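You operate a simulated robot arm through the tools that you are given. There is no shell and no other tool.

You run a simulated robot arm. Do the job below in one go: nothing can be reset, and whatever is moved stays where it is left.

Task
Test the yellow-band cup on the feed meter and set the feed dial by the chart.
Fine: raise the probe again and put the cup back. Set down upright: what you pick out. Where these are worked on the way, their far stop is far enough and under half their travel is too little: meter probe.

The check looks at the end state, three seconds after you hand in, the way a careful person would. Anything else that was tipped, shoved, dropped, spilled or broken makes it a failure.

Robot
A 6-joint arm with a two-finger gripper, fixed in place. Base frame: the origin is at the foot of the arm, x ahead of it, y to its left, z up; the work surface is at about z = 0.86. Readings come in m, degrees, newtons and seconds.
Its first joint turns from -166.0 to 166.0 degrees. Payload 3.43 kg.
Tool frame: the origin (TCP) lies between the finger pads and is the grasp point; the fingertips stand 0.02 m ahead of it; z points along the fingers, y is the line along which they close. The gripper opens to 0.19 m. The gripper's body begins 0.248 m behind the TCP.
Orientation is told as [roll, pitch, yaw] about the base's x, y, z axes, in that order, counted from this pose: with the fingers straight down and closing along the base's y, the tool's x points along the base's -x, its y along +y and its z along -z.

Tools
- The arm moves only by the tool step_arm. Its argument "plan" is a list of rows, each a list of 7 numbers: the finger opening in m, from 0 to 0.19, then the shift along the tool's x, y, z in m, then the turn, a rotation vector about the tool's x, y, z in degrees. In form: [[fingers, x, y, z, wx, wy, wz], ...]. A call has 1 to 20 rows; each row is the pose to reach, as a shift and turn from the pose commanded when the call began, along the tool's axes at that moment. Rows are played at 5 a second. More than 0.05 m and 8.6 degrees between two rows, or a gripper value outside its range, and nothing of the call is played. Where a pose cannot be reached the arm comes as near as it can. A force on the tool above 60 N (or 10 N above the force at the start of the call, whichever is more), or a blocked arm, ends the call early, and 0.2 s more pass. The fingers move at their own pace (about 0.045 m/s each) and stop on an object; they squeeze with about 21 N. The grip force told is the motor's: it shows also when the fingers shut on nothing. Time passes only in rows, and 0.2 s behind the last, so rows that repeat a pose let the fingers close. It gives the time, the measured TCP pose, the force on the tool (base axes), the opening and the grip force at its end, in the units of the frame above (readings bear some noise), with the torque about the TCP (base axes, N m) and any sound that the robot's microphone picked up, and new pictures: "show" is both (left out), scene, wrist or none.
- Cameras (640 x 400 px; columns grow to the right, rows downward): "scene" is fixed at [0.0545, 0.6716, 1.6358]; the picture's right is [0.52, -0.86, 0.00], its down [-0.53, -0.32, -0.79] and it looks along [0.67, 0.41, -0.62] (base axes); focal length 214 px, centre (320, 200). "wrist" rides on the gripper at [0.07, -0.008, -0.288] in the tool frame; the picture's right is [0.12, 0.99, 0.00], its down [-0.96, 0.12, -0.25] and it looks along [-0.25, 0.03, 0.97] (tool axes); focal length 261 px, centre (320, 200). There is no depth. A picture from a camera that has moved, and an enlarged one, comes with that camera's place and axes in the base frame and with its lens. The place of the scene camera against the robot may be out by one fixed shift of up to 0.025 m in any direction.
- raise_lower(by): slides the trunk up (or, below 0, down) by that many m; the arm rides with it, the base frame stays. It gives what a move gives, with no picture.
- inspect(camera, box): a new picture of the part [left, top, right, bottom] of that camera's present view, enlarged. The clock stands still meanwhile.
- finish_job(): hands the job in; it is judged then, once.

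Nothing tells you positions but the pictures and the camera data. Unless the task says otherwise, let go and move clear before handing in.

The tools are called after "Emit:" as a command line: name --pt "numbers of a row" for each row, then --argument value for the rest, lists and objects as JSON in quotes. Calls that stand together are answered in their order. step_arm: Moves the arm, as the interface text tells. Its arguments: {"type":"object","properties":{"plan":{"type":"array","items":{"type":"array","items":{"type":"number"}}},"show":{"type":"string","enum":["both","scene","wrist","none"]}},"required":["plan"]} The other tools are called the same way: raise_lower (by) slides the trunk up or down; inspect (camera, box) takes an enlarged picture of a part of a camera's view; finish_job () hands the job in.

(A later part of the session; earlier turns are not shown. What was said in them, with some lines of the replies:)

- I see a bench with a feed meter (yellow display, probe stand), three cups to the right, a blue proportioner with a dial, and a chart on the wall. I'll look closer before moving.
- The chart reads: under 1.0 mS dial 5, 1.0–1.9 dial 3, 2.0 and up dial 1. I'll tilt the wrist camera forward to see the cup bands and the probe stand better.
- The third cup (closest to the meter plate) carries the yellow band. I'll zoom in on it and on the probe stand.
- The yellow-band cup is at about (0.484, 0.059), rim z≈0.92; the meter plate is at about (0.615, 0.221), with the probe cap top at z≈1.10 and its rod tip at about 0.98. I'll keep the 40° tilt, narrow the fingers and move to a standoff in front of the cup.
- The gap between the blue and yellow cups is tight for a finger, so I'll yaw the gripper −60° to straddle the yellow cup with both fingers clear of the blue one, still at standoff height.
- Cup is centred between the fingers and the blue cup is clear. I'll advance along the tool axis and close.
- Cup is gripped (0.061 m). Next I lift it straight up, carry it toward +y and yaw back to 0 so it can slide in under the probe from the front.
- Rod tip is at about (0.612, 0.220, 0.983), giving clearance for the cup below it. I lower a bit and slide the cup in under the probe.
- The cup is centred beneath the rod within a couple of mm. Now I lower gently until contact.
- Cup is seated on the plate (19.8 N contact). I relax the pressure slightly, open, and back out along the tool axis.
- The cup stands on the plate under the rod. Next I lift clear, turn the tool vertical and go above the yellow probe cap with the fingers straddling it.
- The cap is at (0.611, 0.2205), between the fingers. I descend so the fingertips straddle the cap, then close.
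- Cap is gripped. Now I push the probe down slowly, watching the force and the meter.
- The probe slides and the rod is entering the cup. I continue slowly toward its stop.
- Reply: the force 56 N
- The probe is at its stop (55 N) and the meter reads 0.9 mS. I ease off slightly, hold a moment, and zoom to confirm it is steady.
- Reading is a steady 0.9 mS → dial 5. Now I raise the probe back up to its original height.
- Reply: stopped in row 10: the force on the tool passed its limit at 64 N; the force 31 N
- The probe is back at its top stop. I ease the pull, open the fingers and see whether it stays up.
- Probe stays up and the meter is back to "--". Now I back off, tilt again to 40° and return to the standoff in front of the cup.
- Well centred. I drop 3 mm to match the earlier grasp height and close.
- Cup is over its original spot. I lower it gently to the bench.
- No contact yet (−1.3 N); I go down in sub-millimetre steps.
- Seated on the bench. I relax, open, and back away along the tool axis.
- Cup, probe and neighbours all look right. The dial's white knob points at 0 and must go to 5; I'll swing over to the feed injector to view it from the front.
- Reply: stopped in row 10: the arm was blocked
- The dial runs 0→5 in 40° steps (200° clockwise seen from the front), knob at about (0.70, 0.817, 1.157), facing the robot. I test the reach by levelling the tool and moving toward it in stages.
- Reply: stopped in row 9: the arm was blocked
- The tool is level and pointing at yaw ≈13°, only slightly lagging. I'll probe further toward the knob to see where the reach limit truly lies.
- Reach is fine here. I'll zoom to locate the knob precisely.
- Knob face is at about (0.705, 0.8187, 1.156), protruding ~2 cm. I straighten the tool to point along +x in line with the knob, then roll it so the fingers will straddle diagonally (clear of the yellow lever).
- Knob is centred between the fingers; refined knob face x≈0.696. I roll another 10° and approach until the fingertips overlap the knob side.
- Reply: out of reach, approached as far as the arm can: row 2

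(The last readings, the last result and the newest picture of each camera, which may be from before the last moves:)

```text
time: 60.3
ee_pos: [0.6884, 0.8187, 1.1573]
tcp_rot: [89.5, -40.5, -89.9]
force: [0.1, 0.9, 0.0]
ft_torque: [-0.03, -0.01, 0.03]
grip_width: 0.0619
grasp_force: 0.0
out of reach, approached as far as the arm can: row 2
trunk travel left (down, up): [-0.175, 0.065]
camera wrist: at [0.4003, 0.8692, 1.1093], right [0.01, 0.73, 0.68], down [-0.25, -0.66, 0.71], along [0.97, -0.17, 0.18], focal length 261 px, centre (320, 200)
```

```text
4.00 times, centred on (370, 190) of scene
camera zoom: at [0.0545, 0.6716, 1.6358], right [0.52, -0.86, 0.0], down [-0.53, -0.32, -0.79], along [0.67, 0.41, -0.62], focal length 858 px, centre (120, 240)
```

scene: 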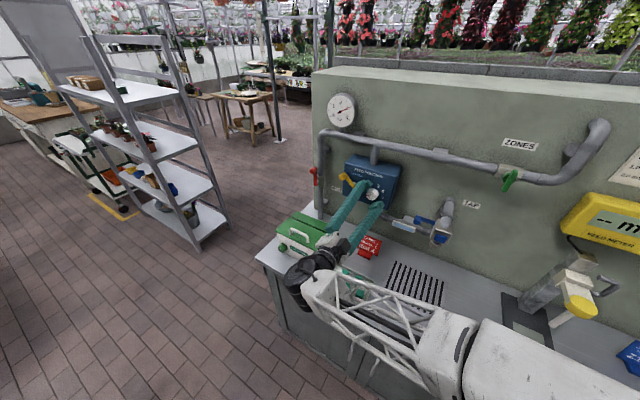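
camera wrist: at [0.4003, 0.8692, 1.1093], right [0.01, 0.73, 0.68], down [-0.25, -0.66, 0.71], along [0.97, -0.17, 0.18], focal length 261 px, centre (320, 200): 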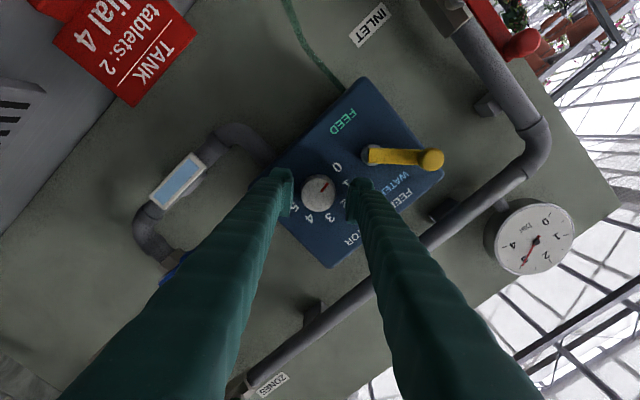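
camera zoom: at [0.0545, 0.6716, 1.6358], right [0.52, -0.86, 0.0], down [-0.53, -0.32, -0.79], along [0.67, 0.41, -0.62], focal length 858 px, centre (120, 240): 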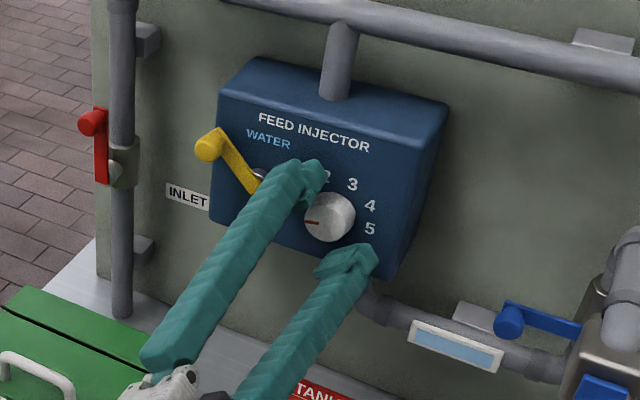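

The fingertips are just short of the knob's side (face x≈0.71). I advance another 12 mm in small steps watching the force.

Emit:
step_arm --pt "0.062 0 0 0.004 0 0 0" --pt "0.062 0 0 0.008 0 0 0" --pt "0.062 0 0 0.012 0 0 0" --pt "0.062 0 0 0.012 0 0 0"

Emit:
inspect --camera "wrist" --box '[240, 120, 400, 240]'

Emit:
inspect --camera "scene" --box '[345, 165, 405, 215]'

```text
time: 61.3
ee_pos: [0.6995, 0.8181, 1.1576]
tcp_rot: [89.5, -40.4, -90.0]
force: [0.5, -0.1, 0.2]
ft_torque: [0.03, 0.02, 0.02]
grip_width: 0.0621
grasp_force: 0.0
trunk travel left (down, up): [-0.175, 0.065]
camera wrist: at [0.4119, 0.8688, 1.1094], right [0.01, 0.73, 0.68], down [-0.25, -0.66, 0.71], along [0.97, -0.17, 0.18], focal length 261 px, centre (320, 200)
```

scene: 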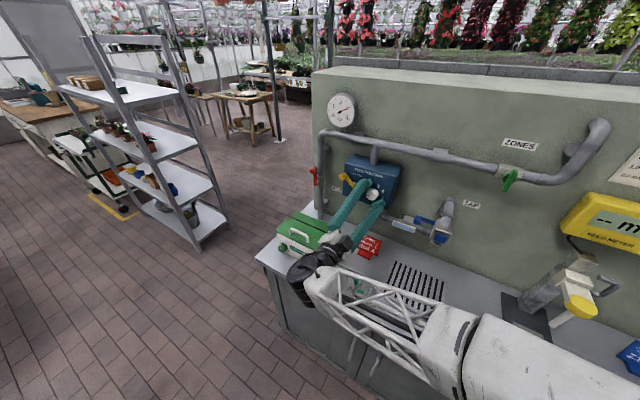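
wrist: 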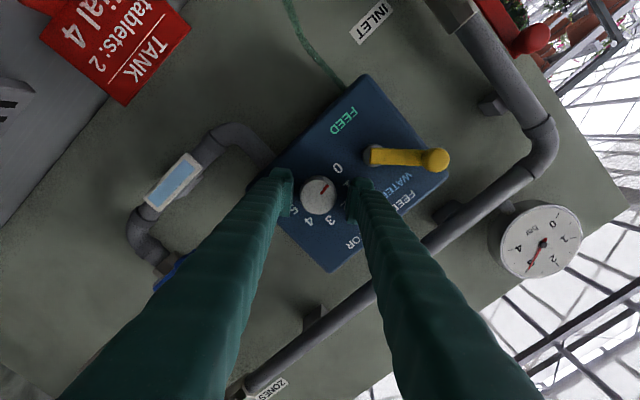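

```text
3.33 times, centred on (320, 180) of wrist
camera zoom: at [0.4119, 0.8688, 1.1094], right [0.01, 0.73, 0.68], down [-0.25, -0.66, 0.71], along [0.97, -0.17, 0.18], focal length 869 px, centre (320, 267)
```

zoom: 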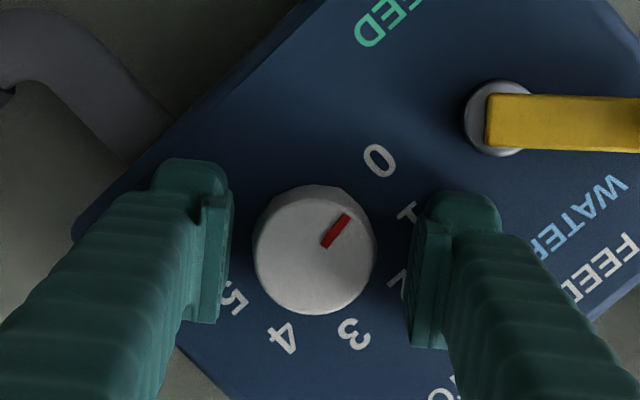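

```text
8.00 times, centred on (375, 190) of scene
camera zoom: at [0.0545, 0.6716, 1.6358], right [0.52, -0.86, 0.0], down [-0.53, -0.32, -0.79], along [0.67, 0.41, -0.62], focal length 1716 px, centre (-120, 280)
```

zoom: 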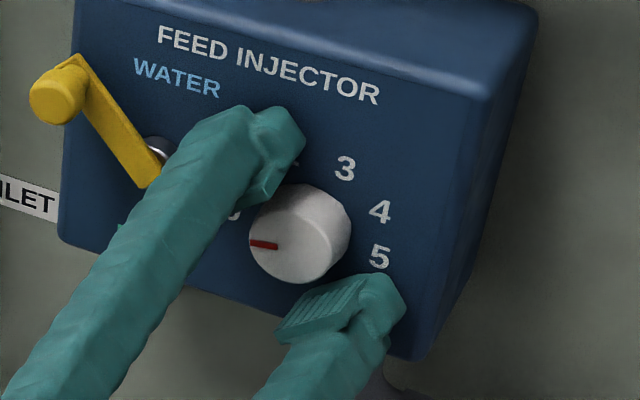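

Emit:
step_arm --pt "0.062 0 0 0.003 0 0 0" --pt "0.062 0 0 0.006 0 0 0" --pt "0.062 0 0 0.006 0 0 0" --show "none"

Emit:
inspect --camera "scene" --box '[345, 165, 405, 215]'

```text
time: 62.2
ee_pos: [0.7005, 0.8201, 1.1594]
tcp_rot: [89.7, -40.2, -89.9]
force: [-73.4, -9.1, -2.9]
ft_torque: [0.56, -1.43, 1.13]
grip_width: 0.0577
grasp_force: 0.0
trunk travel left (down, up): [-0.175, 0.065]
stopped in row 3: the force on the tool passed its limit at 63 N (the readings are from after the stop); the commanded pose is now the measured one
```

```text
8.00 times, centred on (375, 190) of scene
camera zoom: at [0.0545, 0.6716, 1.6358], right [0.52, -0.86, 0.0], down [-0.53, -0.32, -0.79], along [0.67, 0.41, -0.62], focal length 1716 px, centre (-120, 280)
```

zoom: 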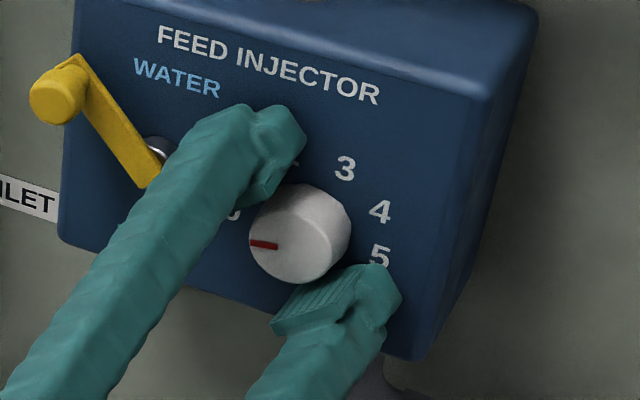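

The fingertips touched the injector panel (panel at x≈0.72). I back off 5 mm, then close on the knob.

Emit:
step_arm --pt "0.062 0 0 -0.003 0 0 0" --pt "0.062 0 0 -0.005 0 0 0" --pt "0.062 0 0 -0.005 0 0 0" --show "none"

Emit:
inspect --camera "wrist" --box '[240, 120, 400, 240]'

```text
time: 63.0
ee_pos: [0.7011, 0.8181, 1.158]
tcp_rot: [89.5, -40.5, -90.2]
force: [-61.2, 8.8, -7.5]
ft_torque: [-0.19, -1.83, 2.04]
grip_width: 0.0641
grasp_force: 1.5
trunk travel left (down, up): [-0.175, 0.065]
```

```text
3.33 times, centred on (320, 180) of wrist
camera zoom: at [0.4131, 0.8691, 1.1084], right [0.01, 0.74, 0.68], down [-0.25, -0.65, 0.71], along [0.97, -0.18, 0.18], focal length 869 px, centre (320, 267)
```

zoom: 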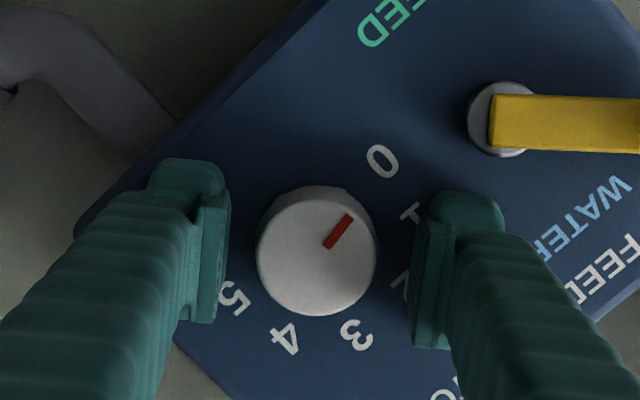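

Emit:
step_arm --pt "0.062 0 0 -0.003 0 0 0" --pt "0.062 0 0 -0.006 0 0 0" --pt "0.062 0 0 -0.006 0 0 0" --show "none"

```text
time: 63.8
ee_pos: [0.7008, 0.8158, 1.1581]
tcp_rot: [89.6, -40.4, -90.4]
force: [-12.6, 9.6, -5.9]
ft_torque: [-0.46, -0.11, 0.65]
grip_width: 0.0635
grasp_force: 1.1
trunk travel left (down, up): [-0.175, 0.065]
```

Emit:
step_arm --pt "0.062 0 0 -0.003 0 0 0" --pt "0.062 0 0 -0.005 0 0 0" --pt "0.062 0 0 -0.005 0 0 0" --show "none"

Emit:
inspect --camera "wrist" --box '[240, 120, 400, 240]'

```text
time: 64.6
ee_pos: [0.6923, 0.8178, 1.1596]
tcp_rot: [89.6, -40.4, -90.2]
force: [-0.5, -0.5, 0.2]
ft_torque: [-0.02, 0.05, -0.01]
grip_width: 0.0618
grasp_force: 0.1
trunk travel left (down, up): [-0.175, 0.065]
```

```text
3.33 times, centred on (320, 180) of wrist
camera zoom: at [0.4045, 0.8691, 1.1103], right [0.01, 0.73, 0.68], down [-0.25, -0.66, 0.71], along [0.97, -0.18, 0.18], focal length 869 px, centre (320, 267)
```

zoom: 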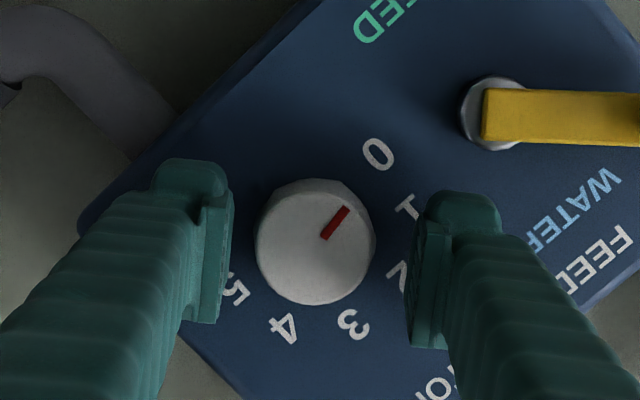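

Free of contact now. I advance 3 mm and close on the knob.

Emit:
step_arm --pt "0.062 0 -0.001 0.003 0 0 0" --pt "0.055 0 -0.001 0.003 0 0 0" --pt "0.048 0 -0.001 0.003 0 0 0" --pt "0.04 0 -0.001 0.003 0 0 0" --pt "0.035 0 -0.001 0.003 0 0 0" --pt "0.035 0 -0.001 0.003 0 0 0" --pt "0.035 0 -0.001 0.003 0 0 0" --show "none"

Emit:
inspect --camera "wrist" --box '[240, 120, 400, 240]'

```text
time: 66.2
ee_pos: [0.697, 0.8154, 1.1574]
tcp_rot: [89.5, -40.5, -90.2]
force: [-2.3, -3.1, -3.7]
ft_torque: [0.02, -0.02, 0.0]
grip_width: 0.0403
grasp_force: 44.8
trunk travel left (down, up): [-0.175, 0.065]
```

```text
3.33 times, centred on (320, 180) of wrist
camera zoom: at [0.4085, 0.8676, 1.1089], right [0.01, 0.73, 0.68], down [-0.25, -0.65, 0.71], along [0.97, -0.18, 0.17], focal length 869 px, centre (320, 267)
```

zoom: 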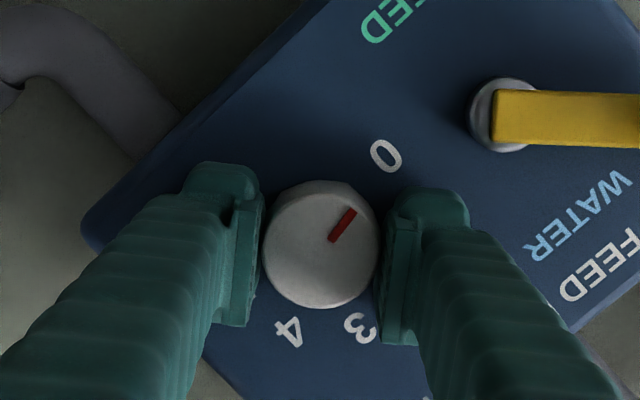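

Knob gripped (0.040 m). I turn it a first 32° clockwise and check.

Emit:
step_arm --pt "0.035 0 0 0 0 0 8" --pt "0.035 0 0 0 0 0 16" --pt "0.035 0 0 0 0 0 24" --pt "0.035 0 0 0 0 0 32" --pt "0.035 0 0 0 0 0 32" --show "none"

Emit:
inspect --camera "wrist" --box '[240, 120, 400, 240]'

Emit:
inspect --camera "scene" --box '[345, 165, 405, 215]'

```text
time: 66.5
ee_pos: [0.6961, 0.816, 1.1564]
tcp_rot: [88.2, -39.2, -90.2]
force: [-7.8, -8.6, -3.9]
ft_torque: [-0.02, 0.13, -0.38]
grip_width: 0.0402
grasp_force: 45.3
out of reach, approached as far as the arm can: row 1
trunk travel left (down, up): [-0.175, 0.065]
stopped in row 1: the force on the tool passed its limit at 97 N (the readings are from after the stop); the commanded pose is now the measured one
```

```text
3.33 times, centred on (320, 180) of wrist
camera zoom: at [0.4091, 0.8734, 1.1154], right [0.04, 0.72, 0.7], down [-0.25, -0.67, 0.7], along [0.97, -0.2, 0.15], focal length 869 px, centre (320, 267)
```

zoom: 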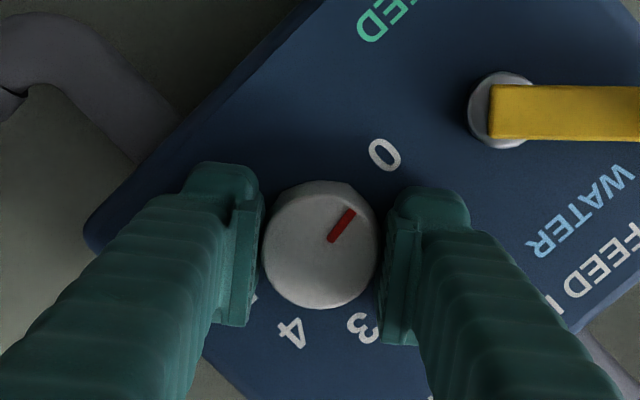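

```text
8.00 times, centred on (375, 190) of scene
camera zoom: at [0.0545, 0.6716, 1.6358], right [0.52, -0.86, 0.0], down [-0.53, -0.32, -0.79], along [0.67, 0.41, -0.62], focal length 1716 px, centre (-120, 280)
```

zoom: 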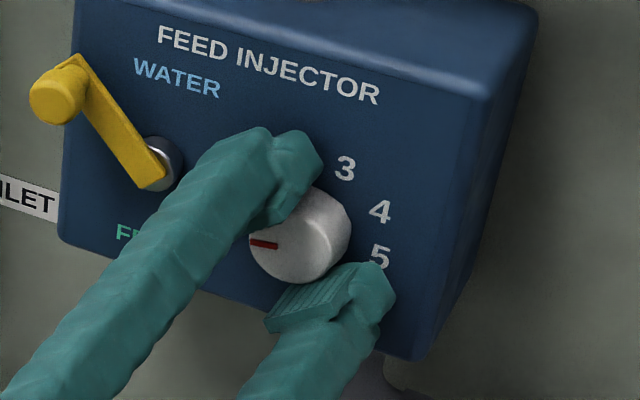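

The wrist joint runs out of travel in this roll direction, so the knob hasn't turned. I release, back off, and roll the other way round (−180°) to get the full turning range.

Emit:
step_arm --pt "0.045 0 0 0 0 0 0" --pt "0.055 0 0 0 0 0 0" --pt "0.062 0 0 0 0 0 0" --pt "0.062 0 0 -0.01 0 0 0" --pt "0.062 0 0 -0.03 0 0 0" --pt "0.062 0 0 -0.06 0 0 -5" --pt "0.062 0 0 -0.08 0 0 -13" --pt "0.062 0 0 -0.08 0 0 -21" --pt "0.062 0 0 -0.08 0 0 -29" --pt "0.062 0 0 -0.08 0 0 -37" --pt "0.062 0 0 -0.08 0 0 -45" --pt "0.062 0 0 -0.08 0 0 -53" --pt "0.062 0 0 -0.08 0 0 -61" --pt "0.062 0 0 -0.08 0 0 -69" --pt "0.062 0 0 -0.08 0 0 -77" --pt "0.062 0 0 -0.08 0 0 -85" --pt "0.062 0 0 -0.08 0 0 -90" --pt "0.062 0 0 -0.08 0 0 -90" --show "wrist"

```text
time: 70.3
ee_pos: [0.6175, 0.8199, 1.159]
tcp_rot: [-87.8, -50.8, 87.0]
force: [1.3, 0.1, 0.9]
ft_torque: [-0.01, 0.02, 0.01]
grip_width: 0.0618
grasp_force: 0.0
trunk travel left (down, up): [-0.175, 0.065]
camera wrist: at [0.3272, 0.7761, 1.1187], right [0.0, 0.7, -0.72], down [-0.21, 0.7, 0.68], along [0.98, 0.16, 0.15], focal length 261 px, centre (320, 200)
```

wrist: 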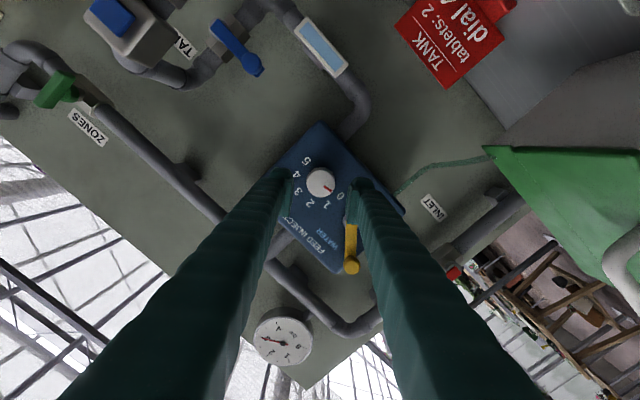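

Emit:
step_arm --pt "0.062 0 0 0 0 -1.8 0" --pt "0.062 0 0 0 0 -1.8 0" --show "none"

Emit:
step_arm --pt "0.062 0 0 0 0 0 -8" --pt "0.062 0 0 0 0 0 -16" --pt "0.062 0 0 0 0 0 -24" --pt "0.062 0 0 0 0 0 -32" --pt "0.062 0 0 0 0 0 -40" --pt "0.062 0 0 0 0 0 -48" --pt "0.062 0 0 0 0 0 -56" --pt "0.062 0 0 0 0 0 -64" --pt "0.062 0 0 0 0 0 -72" --pt "0.062 0 0 0 0 0 -80" --pt "0.062 0 0 0 0 0 -88" --pt "0.062 0 0 0 0 0 -91" --pt "0.062 0 0 0 0 0 -91" --show "wrist"

Emit:
inspect --camera "wrist" --box '[240, 120, 400, 240]'

```text
time: 70.9
ee_pos: [0.618, 0.8189, 1.1591]
tcp_rot: [-90.1, -51.0, 89.8]
force: [0.6, -0.1, -0.4]
ft_torque: [-0.01, -0.02, -0.01]
grip_width: 0.0618
grasp_force: 0.1
trunk travel left (down, up): [-0.175, 0.065]
```

```text
time: 73.7
ee_pos: [0.6178, 0.819, 1.159]
tcp_rot: [-90.0, 40.1, 89.8]
force: [-0.7, -0.9, -0.5]
ft_torque: [0.0, -0.01, -0.01]
grip_width: 0.0618
grasp_force: 0.1
trunk travel left (down, up): [-0.175, 0.065]
camera wrist: at [0.3289, 0.7726, 1.213], right [0.0, -0.73, -0.68], down [-0.25, 0.66, -0.71], along [0.97, 0.17, -0.18], focal length 261 px, centre (320, 200)
```

wrist: 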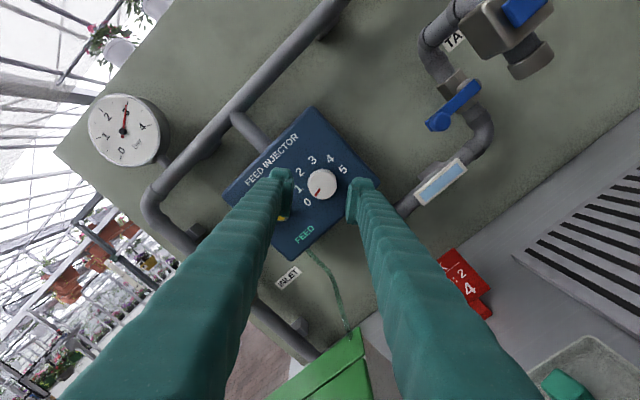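

```text
3.33 times, centred on (320, 180) of wrist
camera zoom: at [0.3289, 0.7726, 1.213], right [0.0, -0.73, -0.68], down [-0.25, 0.66, -0.71], along [0.97, 0.17, -0.18], focal length 869 px, centre (320, 267)
```

zoom: 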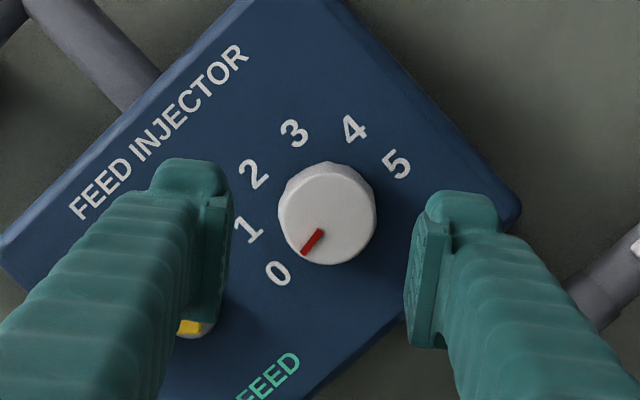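

Now at the equivalent diagonal (roll −130°) with the tool axis level and coaxial with the knob. I advance and grip again.

Emit:
step_arm --pt "0.062 0 0 0.02 0 0 0" --pt "0.062 0 0 0.045 0 0 0" --pt "0.062 0 0 0.065 0 0 0" --pt "0.062 0 0 0.073 0 0 0" --pt "0.062 0 0 0.078 0 0 0" --pt "0.055 0 0 0.078 0 0 0" --pt "0.048 0 0 0.078 0 0 0" --pt "0.04 0 0 0.078 0 0 0" --pt "0.035 0 0 0.078 0 0 0" --pt "0.035 0 0 0.078 0 0 0" --pt "0.035 0 0 0.078 0 0 0" --show "none"

Emit:
inspect --camera "wrist" --box '[240, 120, 400, 240]'

```text
time: 76.1
ee_pos: [0.6947, 0.819, 1.1592]
tcp_rot: [-89.9, 40.0, 89.8]
force: [-8.1, -13.6, -15.3]
ft_torque: [0.0, 0.25, -0.28]
grip_width: 0.047
grasp_force: 10.3
trunk travel left (down, up): [-0.175, 0.065]
```

```text
3.33 times, centred on (320, 180) of wrist
camera zoom: at [0.4066, 0.7718, 1.2134], right [0.0, -0.73, -0.68], down [-0.25, 0.66, -0.71], along [0.97, 0.17, -0.18], focal length 869 px, centre (320, 267)
```

zoom: 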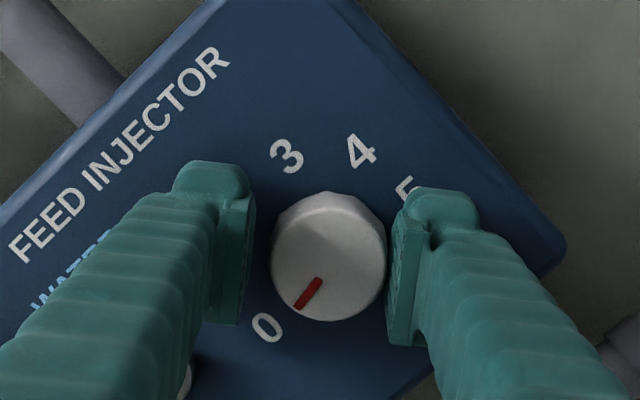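

One finger touched first (knob ~3 mm toward it). I shift 3 mm that way so the grip closes centred.

Emit:
step_arm --pt "0.055 0 0.0015 0 0 0 0" --pt "0.055 0 0.0033 0 0 0 0" --pt "0.045 0 0.0033 0 0 0 0" --pt "0.035 0 0.0033 0 0 0 0" --pt "0.035 0 0.0033 0 0 0 0" --pt "0.035 0 0.0033 0 0 0 0" --show "none"

Emit:
inspect --camera "wrist" --box '[240, 120, 400, 240]'

```text
time: 77.5
ee_pos: [0.6944, 0.8166, 1.1568]
tcp_rot: [-90.0, 40.0, 89.8]
force: [-3.1, -4.9, -3.9]
ft_torque: [-0.02, 0.01, -0.05]
grip_width: 0.0398
grasp_force: 44.6
trunk travel left (down, up): [-0.175, 0.065]
```

```text
3.33 times, centred on (320, 180) of wrist
camera zoom: at [0.4062, 0.77, 1.2101], right [0.0, -0.73, -0.68], down [-0.25, 0.66, -0.71], along [0.97, 0.17, -0.18], focal length 869 px, centre (320, 267)
```

zoom: 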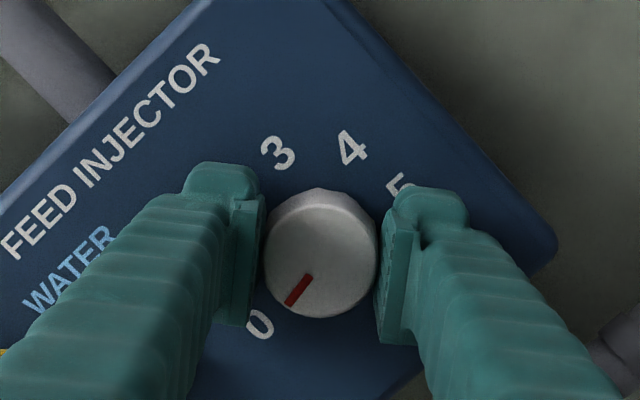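

Emit:
step_arm --pt "0.035 0 0 0 0 0 6" --pt "0.035 0 0 0 0 0 12" --pt "0.035 0 0 0 0 0 18" --pt "0.035 0 0 0 0 0 24" --pt "0.035 0 0 0 0 0 24" --show "none"

Emit:
inspect --camera "wrist" --box '[240, 120, 400, 240]'

```text
time: 78.7
ee_pos: [0.6951, 0.8157, 1.155]
tcp_rot: [-90.0, 16.0, 89.8]
force: [-14.9, -14.5, -15.8]
ft_torque: [-0.03, 0.13, -0.16]
grip_width: 0.0397
grasp_force: 44.8
trunk travel left (down, up): [-0.175, 0.065]
```

```text
3.33 times, centred on (320, 180) of wrist
camera zoom: at [0.4061, 0.7529, 1.1855], right [0.0, -0.39, -0.92], down [-0.24, 0.89, -0.38], along [0.97, 0.22, -0.1], focal length 869 px, centre (320, 267)
```

zoom: 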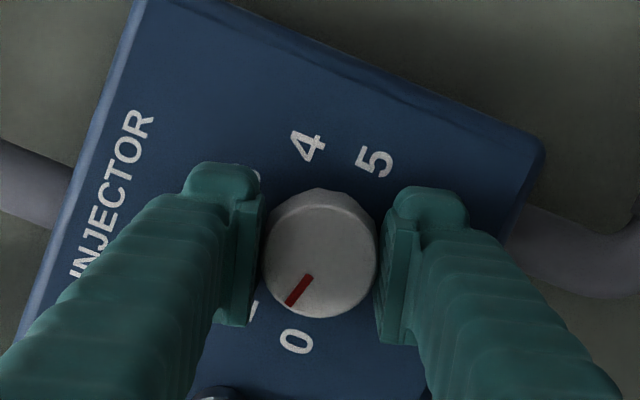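

The knob is turning with the gripper. I trim the lateral offset and continue turning.

Emit:
step_arm --pt "0.035 0.0006 0.0014 -0.001 0 0 6" --pt "0.035 0.0006 0.0014 -0.001 0 0 12" --pt "0.035 0.0006 0.0014 -0.001 0 0 18" --pt "0.035 0.0006 0.0014 -0.001 0 0 24" --pt "0.035 0.0006 0.0014 -0.001 0 0 30" --pt "0.035 0.0006 0.0014 -0.001 0 0 36" --pt "0.035 0.0006 0.0014 -0.001 0 0 36" --show "none"

Emit:
inspect --camera "wrist" --box '[240, 120, 400, 240]'

```text
time: 80.3
ee_pos: [0.6956, 0.8155, 1.1559]
tcp_rot: [-90.0, -20.0, 89.8]
force: [2.0, 4.0, -10.2]
ft_torque: [0.01, 0.07, 0.04]
grip_width: 0.0396
grasp_force: 45.2
trunk travel left (down, up): [-0.175, 0.065]
```

```text
3.33 times, centred on (320, 180) of wrist
camera zoom: at [0.4061, 0.749, 1.1408], right [0.0, 0.23, -0.97], down [-0.24, 0.94, 0.22], along [0.97, 0.24, 0.06], focal length 869 px, centre (320, 267)
```

zoom: 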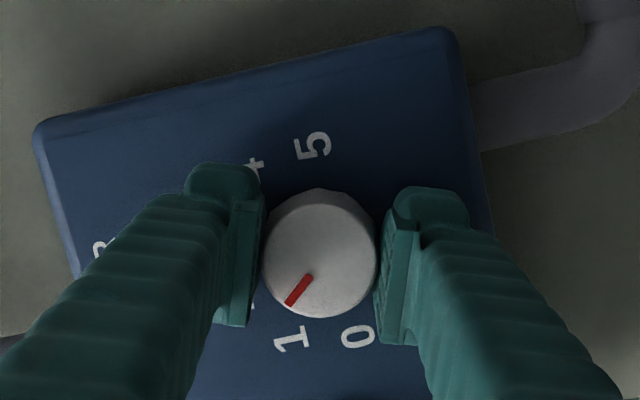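

Emit:
step_arm --pt "0.035 0 0 0 0 0 6" --pt "0.035 0 0 0 0 0 12" --pt "0.035 0 0 0 0 0 18" --pt "0.035 0 0 0 0 0 24" --pt "0.035 0 0 0 0 0 30" --pt "0.035 0 0 0 0 0 36" --pt "0.035 0 0 0 0 0 40" --pt "0.035 0 0 0 0 0 40" --show "none"

Emit:
inspect --camera "wrist" --box '[240, 120, 400, 240]'

```text
time: 82.1
ee_pos: [0.6942, 0.8172, 1.1534]
tcp_rot: [-89.9, -59.9, 89.9]
force: [5.0, 15.0, -11.1]
ft_torque: [0.0, 0.08, 0.18]
grip_width: 0.0396
grasp_force: 44.8
trunk travel left (down, up): [-0.175, 0.065]
```

```text
3.33 times, centred on (320, 180) of wrist
camera zoom: at [0.4061, 0.776, 1.0995], right [0.0, 0.8, -0.6], down [-0.25, 0.58, 0.78], along [0.97, 0.15, 0.2], focal length 869 px, centre (320, 267)
```

zoom: 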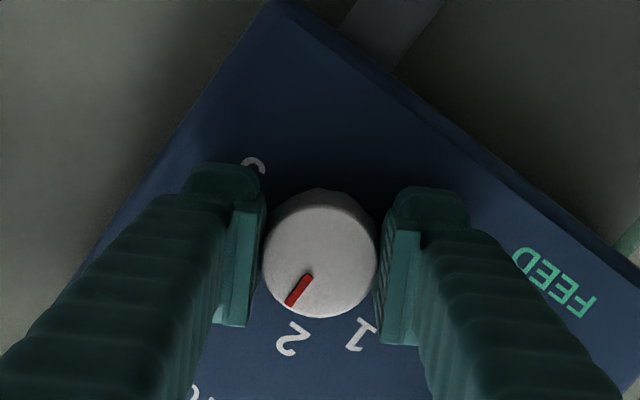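

Dial is at about 2.5 (100°). I release, back off, roll back 100° and regrip for the second half.

Emit:
step_arm --pt "0.045 0 0 0 0 0 0" --pt "0.055 0 0 0 0 0 0" --pt "0.062 0 0 0 0 0 0" --pt "0.062 0 0 -0.01 0 0 0" --pt "0.062 0 0 -0.03 0 0 0" --pt "0.062 0 0 -0.06 0 0 -4" --pt "0.062 0 0 -0.06 0 0 -12" --pt "0.062 0 0 -0.06 0 0 -20" --pt "0.062 0 0 -0.06 0 0 -28" --pt "0.062 0 0 -0.06 0 0 -36" --pt "0.062 0 0 -0.06 0 0 -44" --pt "0.062 0 0 -0.06 0 0 -52" --pt "0.062 0 0 -0.06 0 0 -60" --pt "0.062 0 0 -0.06 0 0 -68" --pt "0.062 0 0 -0.06 0 0 -76" --pt "0.062 0 0 -0.06 0 0 -84" --pt "0.062 0 0 -0.06 0 0 -92" --pt "0.062 0 0 -0.06 0 0 -100" --pt "0.062 0 0 -0.06 0 0 -100" --show "wrist"

Emit:
inspect --camera "wrist" --box '[240, 120, 400, 240]'

```text
time: 86.1
ee_pos: [0.6353, 0.8162, 1.155]
tcp_rot: [-89.9, 40.0, 89.8]
force: [-0.8, 0.9, -0.1]
ft_torque: [-0.01, -0.03, 0.01]
grip_width: 0.062
grasp_force: 0.1
trunk travel left (down, up): [-0.175, 0.065]
camera wrist: at [0.3464, 0.7699, 1.2094], right [0.0, -0.73, -0.68], down [-0.25, 0.66, -0.71], along [0.97, 0.17, -0.18], focal length 261 px, centre (320, 200)
```

wrist: 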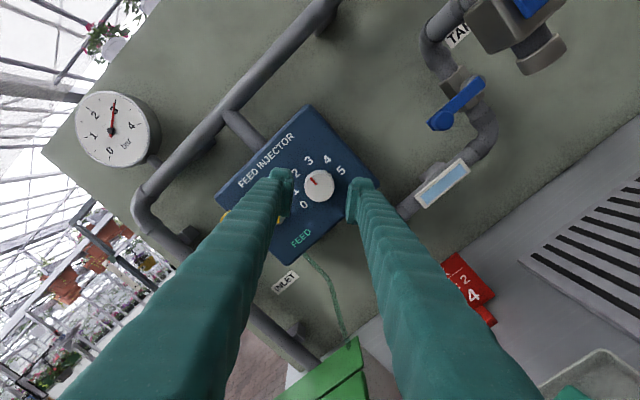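

```text
3.33 times, centred on (320, 180) of wrist
camera zoom: at [0.3464, 0.7699, 1.2094], right [0.0, -0.73, -0.68], down [-0.25, 0.66, -0.71], along [0.97, 0.17, -0.18], focal length 869 px, centre (320, 267)
```

zoom: 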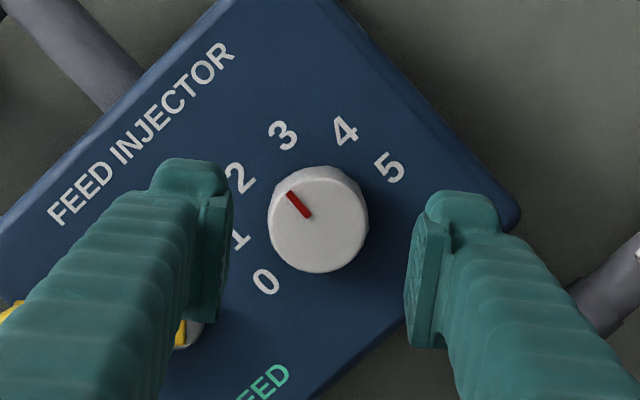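

Pointer at 2.5 as expected. I regrip for the second 100°.

Emit:
step_arm --pt "0.062 0.0007 -0.001 0.02 0 0 0" --pt "0.062 0.0007 -0.001 0.04 0 0 0" --pt "0.062 0.0007 -0.001 0.053 0 0 0" --pt "0.062 0.0007 -0.001 0.059 0 0 0" --pt "0.055 0.0007 -0.001 0.059 0 0 0" --pt "0.048 0.0007 -0.001 0.059 0 0 0" --pt "0.04 0.0007 -0.001 0.059 0 0 0" --pt "0.035 0.0007 -0.001 0.059 0 0 0" --pt "0.035 0.0007 -0.001 0.059 0 0 0" --pt "0.035 0.0007 -0.001 0.059 0 0 0" --show "none"

Emit:
inspect --camera "wrist" --box '[240, 120, 400, 240]'

```text
time: 88.3
ee_pos: [0.6938, 0.8167, 1.1579]
tcp_rot: [-90.0, 40.0, 89.8]
force: [7.1, 8.1, 10.4]
ft_torque: [0.02, -0.1, 0.06]
grip_width: 0.0396
grasp_force: 44.8
trunk travel left (down, up): [-0.175, 0.065]
```

```text
3.33 times, centred on (320, 180) of wrist
camera zoom: at [0.4053, 0.7692, 1.2102], right [0.0, -0.73, -0.68], down [-0.25, 0.66, -0.71], along [0.97, 0.17, -0.18], focal length 869 px, centre (320, 267)
```

zoom: 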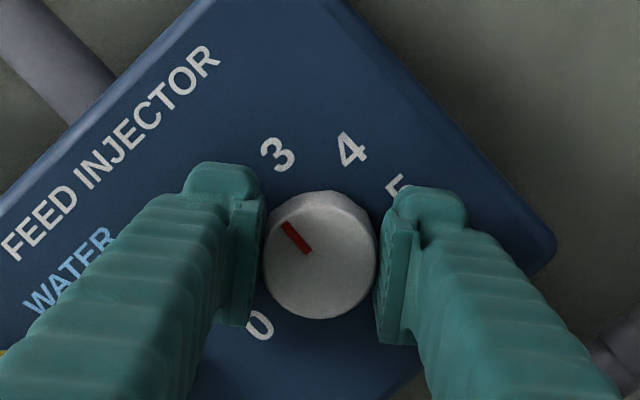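

Emit:
step_arm --pt "0.035 0 0 0 0 0 6" --pt "0.035 0 0 0 0 0 12" --pt "0.035 0 0 0 0 0 18" --pt "0.035 0 0 0 0 0 24" --pt "0.035 0 0 0 0 0 30" --pt "0.035 0 0 0 0 0 36" --pt "0.035 0 0 0 0 0 42" --pt "0.035 0 0 0 0 0 48" --pt "0.035 0 0 0 0 0 54" --pt "0.035 0 0 0 0 0 60" --pt "0.035 0 0 0 0 0 60" --show "none"

Emit:
step_arm --pt "0.035 0 0 0 0 0 6" --pt "0.035 0 0 0 0 0 12" --pt "0.035 0 0 0 0 0 18" --pt "0.035 0 0 0 0 0 24" --pt "0.035 0 0 0 0 0 30" --pt "0.035 0 0 0 0 0 34" --pt "0.035 0 0 0 0 0 38" --pt "0.035 0 0 0 0 0 40" --pt "0.035 0 0 0 0 0 40" --show "none"

Emit:
inspect --camera "wrist" --box '[240, 120, 400, 240]'

Emit:
inspect --camera "scene" --box '[345, 165, 405, 215]'

```text
time: 90.7
ee_pos: [0.6923, 0.8161, 1.1546]
tcp_rot: [-89.9, -19.9, 89.9]
force: [-5.9, -10.8, -18.7]
ft_torque: [-0.04, 0.2, -0.1]
grip_width: 0.0396
grasp_force: 45.0
trunk travel left (down, up): [-0.175, 0.065]
```

```text
time: 92.7
ee_pos: [0.6936, 0.8187, 1.1557]
tcp_rot: [-90.0, -59.9, 90.1]
force: [-0.6, 7.1, -26.3]
ft_torque: [-0.73, 0.28, 0.14]
grip_width: 0.0395
grasp_force: 45.2
trunk travel left (down, up): [-0.175, 0.065]
```

```text
3.33 times, centred on (320, 180) of wrist
camera zoom: at [0.4053, 0.7764, 1.1008], right [0.0, 0.8, -0.6], down [-0.25, 0.58, 0.78], along [0.97, 0.15, 0.2], focal length 869 px, centre (320, 267)
```

zoom: 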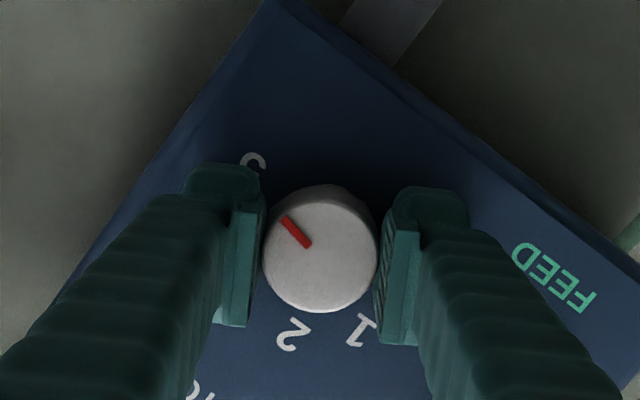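

```text
8.00 times, centred on (375, 190) of scene
camera zoom: at [0.0545, 0.6716, 1.6358], right [0.52, -0.86, 0.0], down [-0.53, -0.32, -0.79], along [0.67, 0.41, -0.62], focal length 1716 px, centre (-120, 280)
```

zoom: 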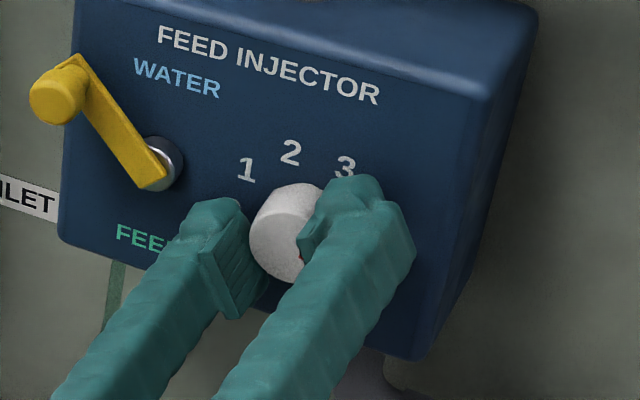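

The pointer is about at 5, with a stop torque building up. I release, back off, and check.

Emit:
step_arm --pt "0.045 0 0 0 0 0 0" --pt "0.055 0 0 0 0 0 0" --pt "0.062 0 0 0 0 0 0" --pt "0.062 0 0 0 0 0 0" --pt "0.062 0 0 -0.01 0 0 0" --pt "0.062 0 0 -0.03 0 0 0" --pt "0.062 0 0 -0.06 0 0 0" --pt "0.062 0 0 -0.1 0 0 0" --pt "0.062 0 0 -0.1 0 0 0"

Emit:
inspect --camera "wrist" --box '[240, 120, 400, 240]'

Emit:
inspect --camera "scene" --box '[345, 165, 405, 215]'

```text
time: 94.7
ee_pos: [0.5922, 0.8154, 1.159]
tcp_rot: [-90.0, -59.9, 89.8]
force: [-0.3, -0.3, 0.7]
ft_torque: [-0.01, 0.01, -0.02]
grip_width: 0.062
grasp_force: 0.0
trunk travel left (down, up): [-0.175, 0.065]
camera wrist: at [0.3038, 0.7755, 1.1038], right [0.0, 0.8, -0.6], down [-0.25, 0.58, 0.78], along [0.97, 0.14, 0.2], focal length 261 px, centre (320, 200)
```

scene: 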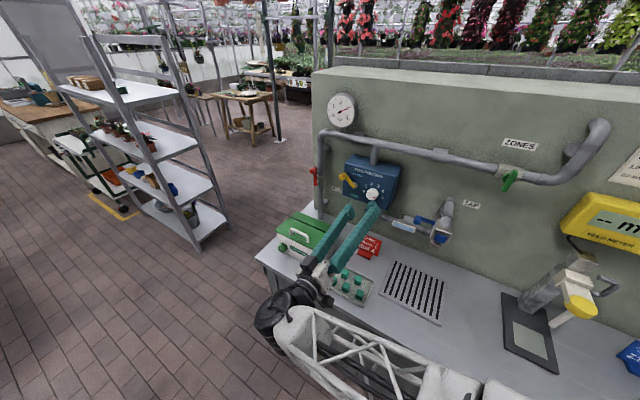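
wrist: 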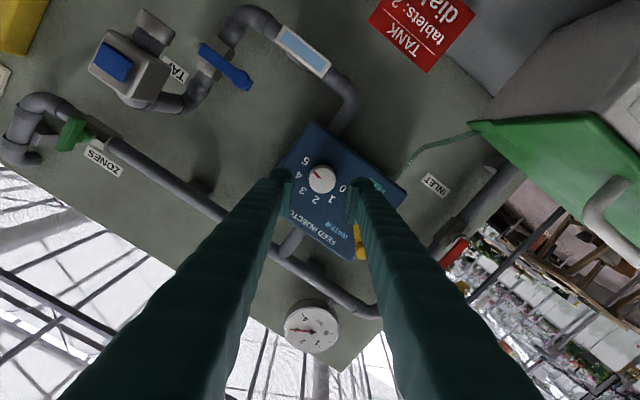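

```text
3.33 times, centred on (320, 180) of wrist
camera zoom: at [0.3038, 0.7755, 1.1038], right [0.0, 0.8, -0.6], down [-0.25, 0.58, 0.78], along [0.97, 0.14, 0.2], focal length 869 px, centre (320, 267)
```

zoom: 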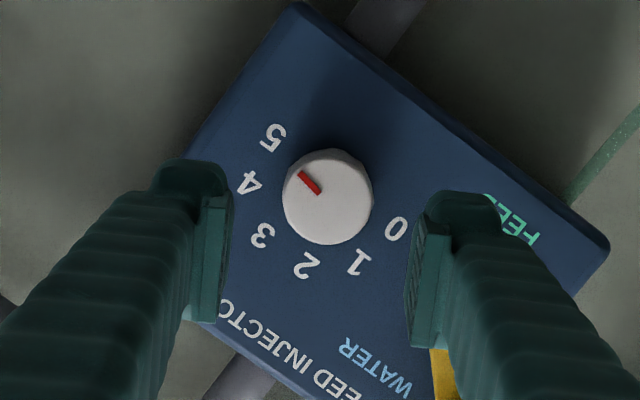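

```text
8.00 times, centred on (375, 190) of scene
camera zoom: at [0.0545, 0.6716, 1.6358], right [0.52, -0.86, 0.0], down [-0.53, -0.32, -0.79], along [0.67, 0.41, -0.62], focal length 1716 px, centre (-120, 280)
```

zoom: 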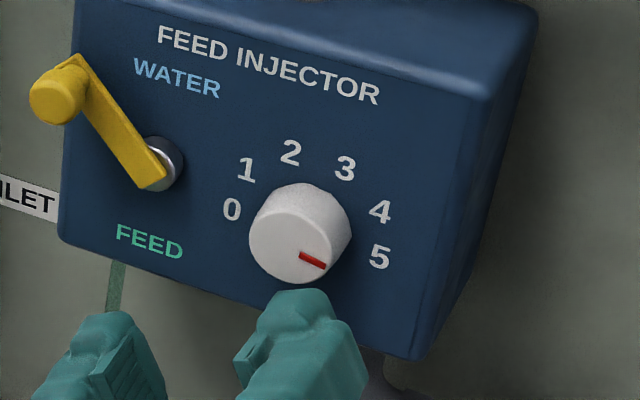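

The pointer sits on 5 (mirror-symmetric to its original 0 mark). I back further away and swing back to double-check the cups and probe area.

Emit:
step_arm --pt "0.062 0 0 -0.01 0 0 6" --pt "0.062 0 0 -0.02 0 0 12" --pt "0.062 0 0 -0.03 0 0 18" --pt "0.062 0 0 -0.04 0 0 24" --pt "0.062 0 0 -0.04 0 0 30" --pt "0.062 0 0 -0.04 0 0 30" --show "wrist"

```text
time: 96.1
ee_pos: [0.5523, 0.8156, 1.1563]
tcp_rot: [78.7, -90.1, -78.8]
force: [-0.7, 0.7, 0.8]
ft_torque: [-0.01, 0.01, 0.0]
grip_width: 0.0619
grasp_force: 0.0
trunk travel left (down, up): [-0.175, 0.065]
camera wrist: at [0.2647, 0.8096, 1.088], right [0.0, 0.99, -0.12], down [-0.25, 0.12, 0.96], along [0.97, 0.03, 0.25], focal length 261 px, centre (320, 200)
```

wrist: 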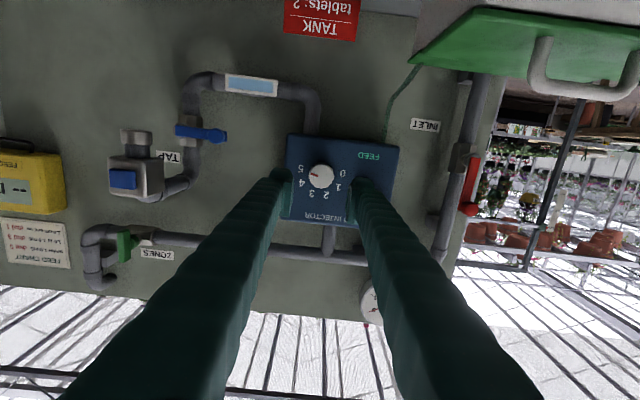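

Emit:
step_arm --pt "0.062 -0.008 -0.018 -0.006 -2.2 0 0" --pt "0.062 -0.016 -0.036 -0.012 -4.4 0 0" --pt "0.062 -0.024 -0.054 -0.018 -6.6 0 0" --pt "0.062 -0.032 -0.072 -0.024 -8.8 0 0" --pt "0.062 -0.04 -0.09 -0.03 -11 0 0" --pt "0.062 -0.049 -0.109 -0.034 -13 0 0" --pt "0.062 -0.049 -0.109 -0.034 -13 0 0" --show "wrist"

```text
time: 97.6
ee_pos: [0.5396, 0.7505, 1.0879]
tcp_rot: [-72.5, -81.1, 84.0]
force: [-0.6, 0.4, 0.2]
ft_torque: [-0.02, 0.14, 0.09]
grip_width: 0.0619
grasp_force: 0.1
trunk travel left (down, up): [-0.175, 0.065]
stopped in row 7: the arm was blocked; the commanded pose is now the measured one
camera wrist: at [0.2585, 0.6763, 1.0352], right [-0.2, 0.94, -0.26], down [-0.25, 0.21, 0.94], along [0.95, 0.26, 0.19], focal length 261 px, centre (320, 200)
```

wrist: 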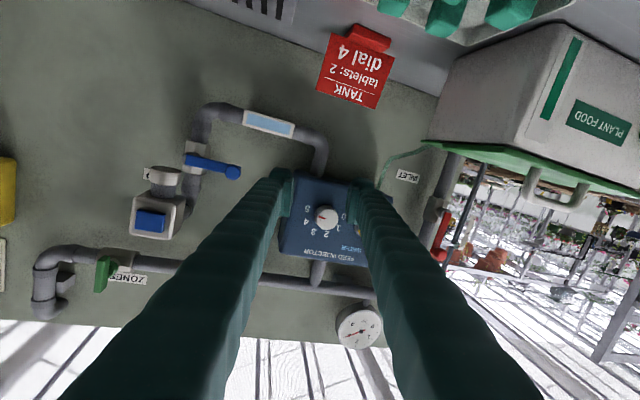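

The wrist hit a singular posture while retreating but nothing was touched. I yaw the tool outward and rise, which moves away from that posture.

Emit:
step_arm --pt "0.062 -0.011 -0.007 -0.0056 -3.9 -0.5 -0.2" --pt "0.062 -0.022 -0.014 -0.0112 -7.8 -1.1 -0.4" --pt "0.062 -0.034 -0.021 -0.0167 -11.8 -1.6 -0.6" --pt "0.062 -0.045 -0.028 -0.0223 -15.7 -2.2 -0.8" --pt "0.062 -0.056 -0.035 -0.0279 -19.6 -2.7 -1.0" --pt "0.062 -0.067 -0.042 -0.0335 -23.5 -3.3 -1.2" --pt "0.062 -0.079 -0.049 -0.039 -27.5 -3.8 -1.4" --pt "0.062 -0.09 -0.056 -0.0446 -31.4 -4.4 -1.6" --pt "0.062 -0.09 -0.056 -0.0446 -31.4 -4.4 -1.6"

```text
time: 99.6
ee_pos: [0.5081, 0.6998, 1.195]
tcp_rot: [-72.2, -81.4, 115.5]
force: [0.2, 0.0, -0.3]
ft_torque: [-0.02, -0.03, -0.04]
grip_width: 0.062
grasp_force: 0.1
trunk travel left (down, up): [-0.175, 0.065]
camera wrist: at [0.3088, 0.4876, 1.1403], right [-0.67, 0.7, -0.26], down [-0.32, 0.04, 0.95], along [0.67, 0.72, 0.19], focal length 261 px, centre (320, 200)
```

scene: 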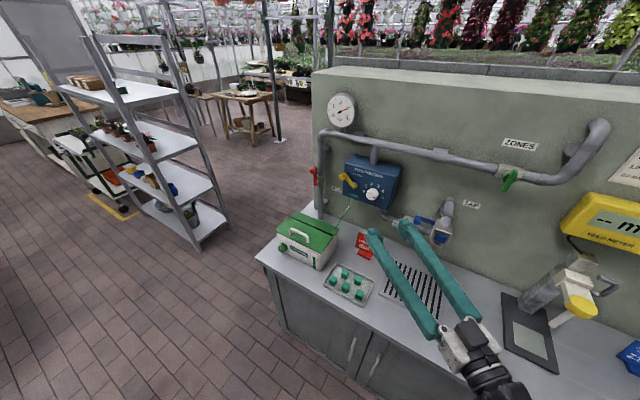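
wrist: 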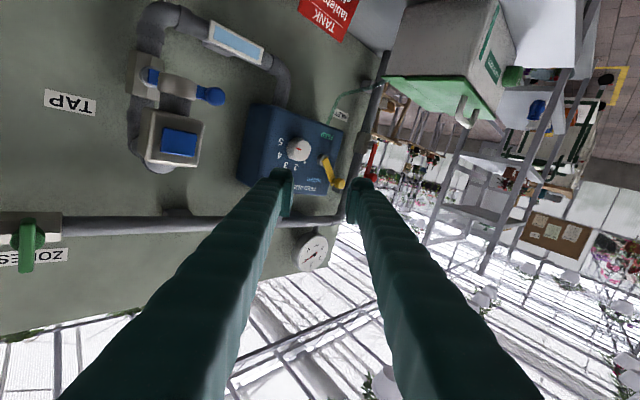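

Emit:
step_arm --pt "0.062 -0.0044 -0.006 -0.0224 0 6 0" --pt "0.062 -0.0088 -0.012 -0.0448 0 12 0" --pt "0.062 -0.013 -0.018 -0.067 0 18 0" --pt "0.062 -0.0175 -0.0235 -0.0895 0 24 0" --pt "0.062 -0.022 -0.0294 -0.112 0 30 0" --pt "0.062 -0.0263 -0.0353 -0.134 0 36 0" --pt "0.062 -0.0306 -0.041 -0.157 0 42 0" --pt "0.062 -0.035 -0.047 -0.179 0 48 0" --pt "0.062 -0.035 -0.047 -0.179 0 48 0" --show "wrist"

```text
time: 101.6
ee_pos: [0.4071, 0.5483, 1.2434]
tcp_rot: [-10.5, -39.0, 50.2]
force: [-0.5, 0.1, 0.7]
ft_torque: [0.02, 0.02, 0.0]
grip_width: 0.0618
grasp_force: 0.0
trunk travel left (down, up): [-0.175, 0.065]
camera wrist: at [0.2231, 0.3975, 1.4229], right [-0.74, 0.64, -0.22], down [0.27, 0.57, 0.78], along [0.62, 0.51, -0.59], focal length 261 px, centre (320, 200)
```

wrist: 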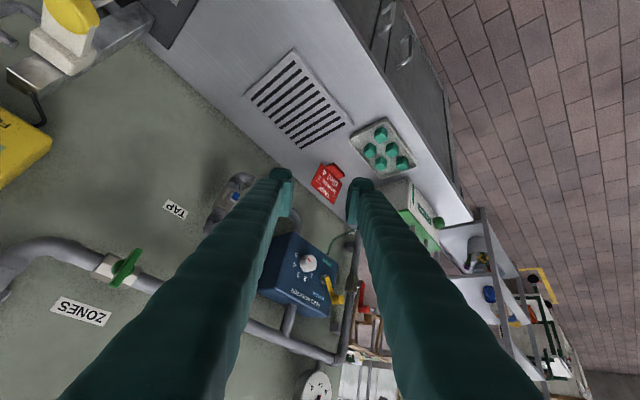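

Emit:
step_arm --pt "0.062 0.0228 -0.0321 -0.0125 3.9 0.9 4.8" --pt "0.062 0.0455 -0.0643 -0.025 7.85 1.8 9.6" --pt "0.062 0.0683 -0.0964 -0.0375 11.8 2.7 14.4" --pt "0.062 0.091 -0.1285 -0.05 15.7 3.55 19.2" --pt "0.062 0.1138 -0.1606 -0.0625 19.6 4.4 24" --pt "0.062 0.1365 -0.1928 -0.075 23.55 5.3 28.8" --pt "0.062 0.1593 -0.2249 -0.0875 27.5 6.2 33.6" --pt "0.062 0.182 -0.257 -0.1 31.4 7.1 38.4" --pt "0.062 0.182 -0.257 -0.1 31.4 7.1 38.4"

Emit:
inspect --camera "wrist" --box '[0, 0, 440, 280]'

Emit:
inspect --camera "scene" --box '[300, 130, 500, 300]'

```text
time: 103.6
ee_pos: [0.4384, 0.2178, 1.2401]
tcp_rot: [-10.4, -38.9, 0.0]
force: [-0.1, 0.3, 0.4]
ft_torque: [0.0, 0.01, -0.03]
grip_width: 0.0617
grasp_force: 0.2
trunk travel left (down, up): [-0.175, 0.065]
camera wrist: at [0.2043, 0.2627, 1.4201], right [0.02, 0.98, -0.21], down [0.61, 0.16, 0.78], along [0.79, -0.15, -0.59], focal length 261 px, centre (320, 200)
```

scene: 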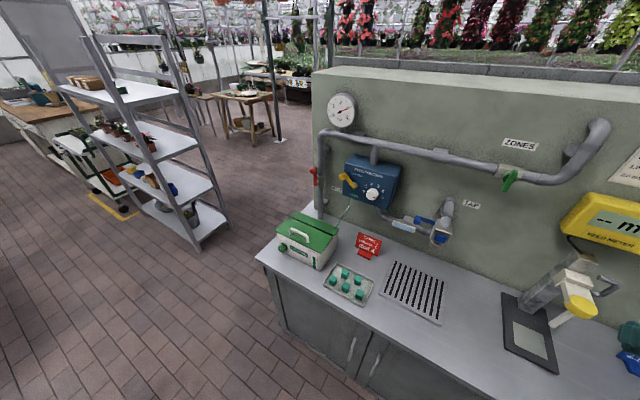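
wrist: 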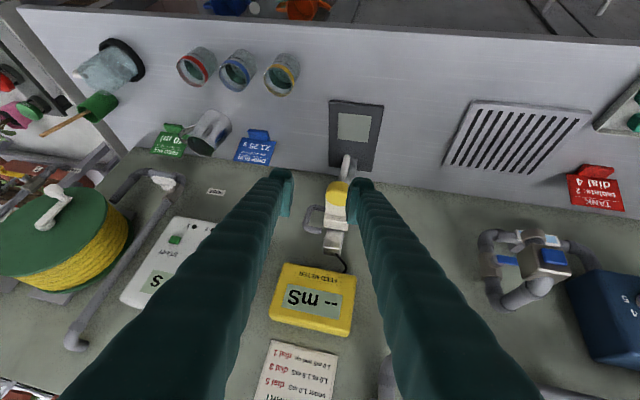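

```text
1.43 times, centred on (220, 140) of wrist
camera zoom: at [0.2043, 0.2627, 1.4201], right [0.02, 0.98, -0.21], down [0.61, 0.16, 0.78], along [0.79, -0.15, -0.59], focal length 372 px, centre (463, 286)
```

zoom: 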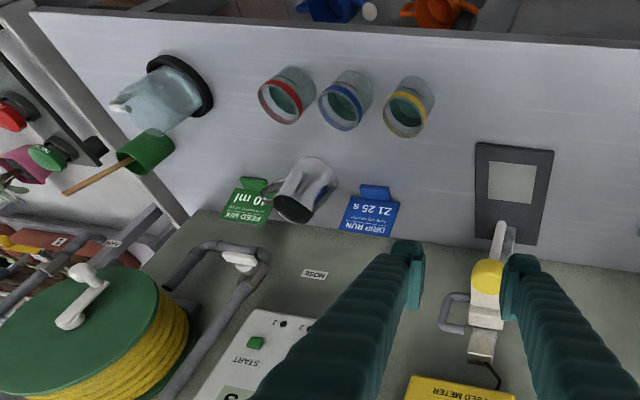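

```text
2.35 times, centred on (400, 215) of scene
camera zoom: at [0.0545, 0.6716, 1.6358], right [0.52, -0.86, 0.0], down [-0.53, -0.32, -0.79], along [0.67, 0.41, -0.62], focal length 505 px, centre (132, 165)
```

zoom: 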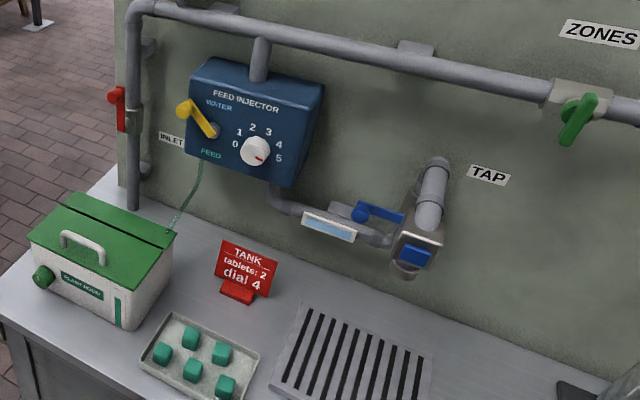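

All three cups are upright in their row with the yellow-band one back in its spot. The probe is raised, the meter shows "--", the dial points at 5, and nothing else has moved. The gripper is clear, so I'm handing in.

Emit:
finish_job

```text
The job is handed in.
```

I tested the yellow-band cup on the feed meter: it read 0.9 mS. The chart gives dial 5 for anything under 1.0 mS, so I turned the feed dial from 0 to 5.

- **Probe:** I pushed it down to its stop for the reading, then raised it back to its top stop. The meter shows "--" again.
- **Cup:** it is back upright in its place beside the blue-band cup.
- **Dial:** the pointer sits on the 5 mark, within about 2 degrees as read from the camera.

While lining up on the dial, the fingertips pressed briefly against the injector panel, at up to about 73 N. My last camera check showed no change there, and everything else on the bench was in its place. The gripper was clear when I handed in; no result came back.
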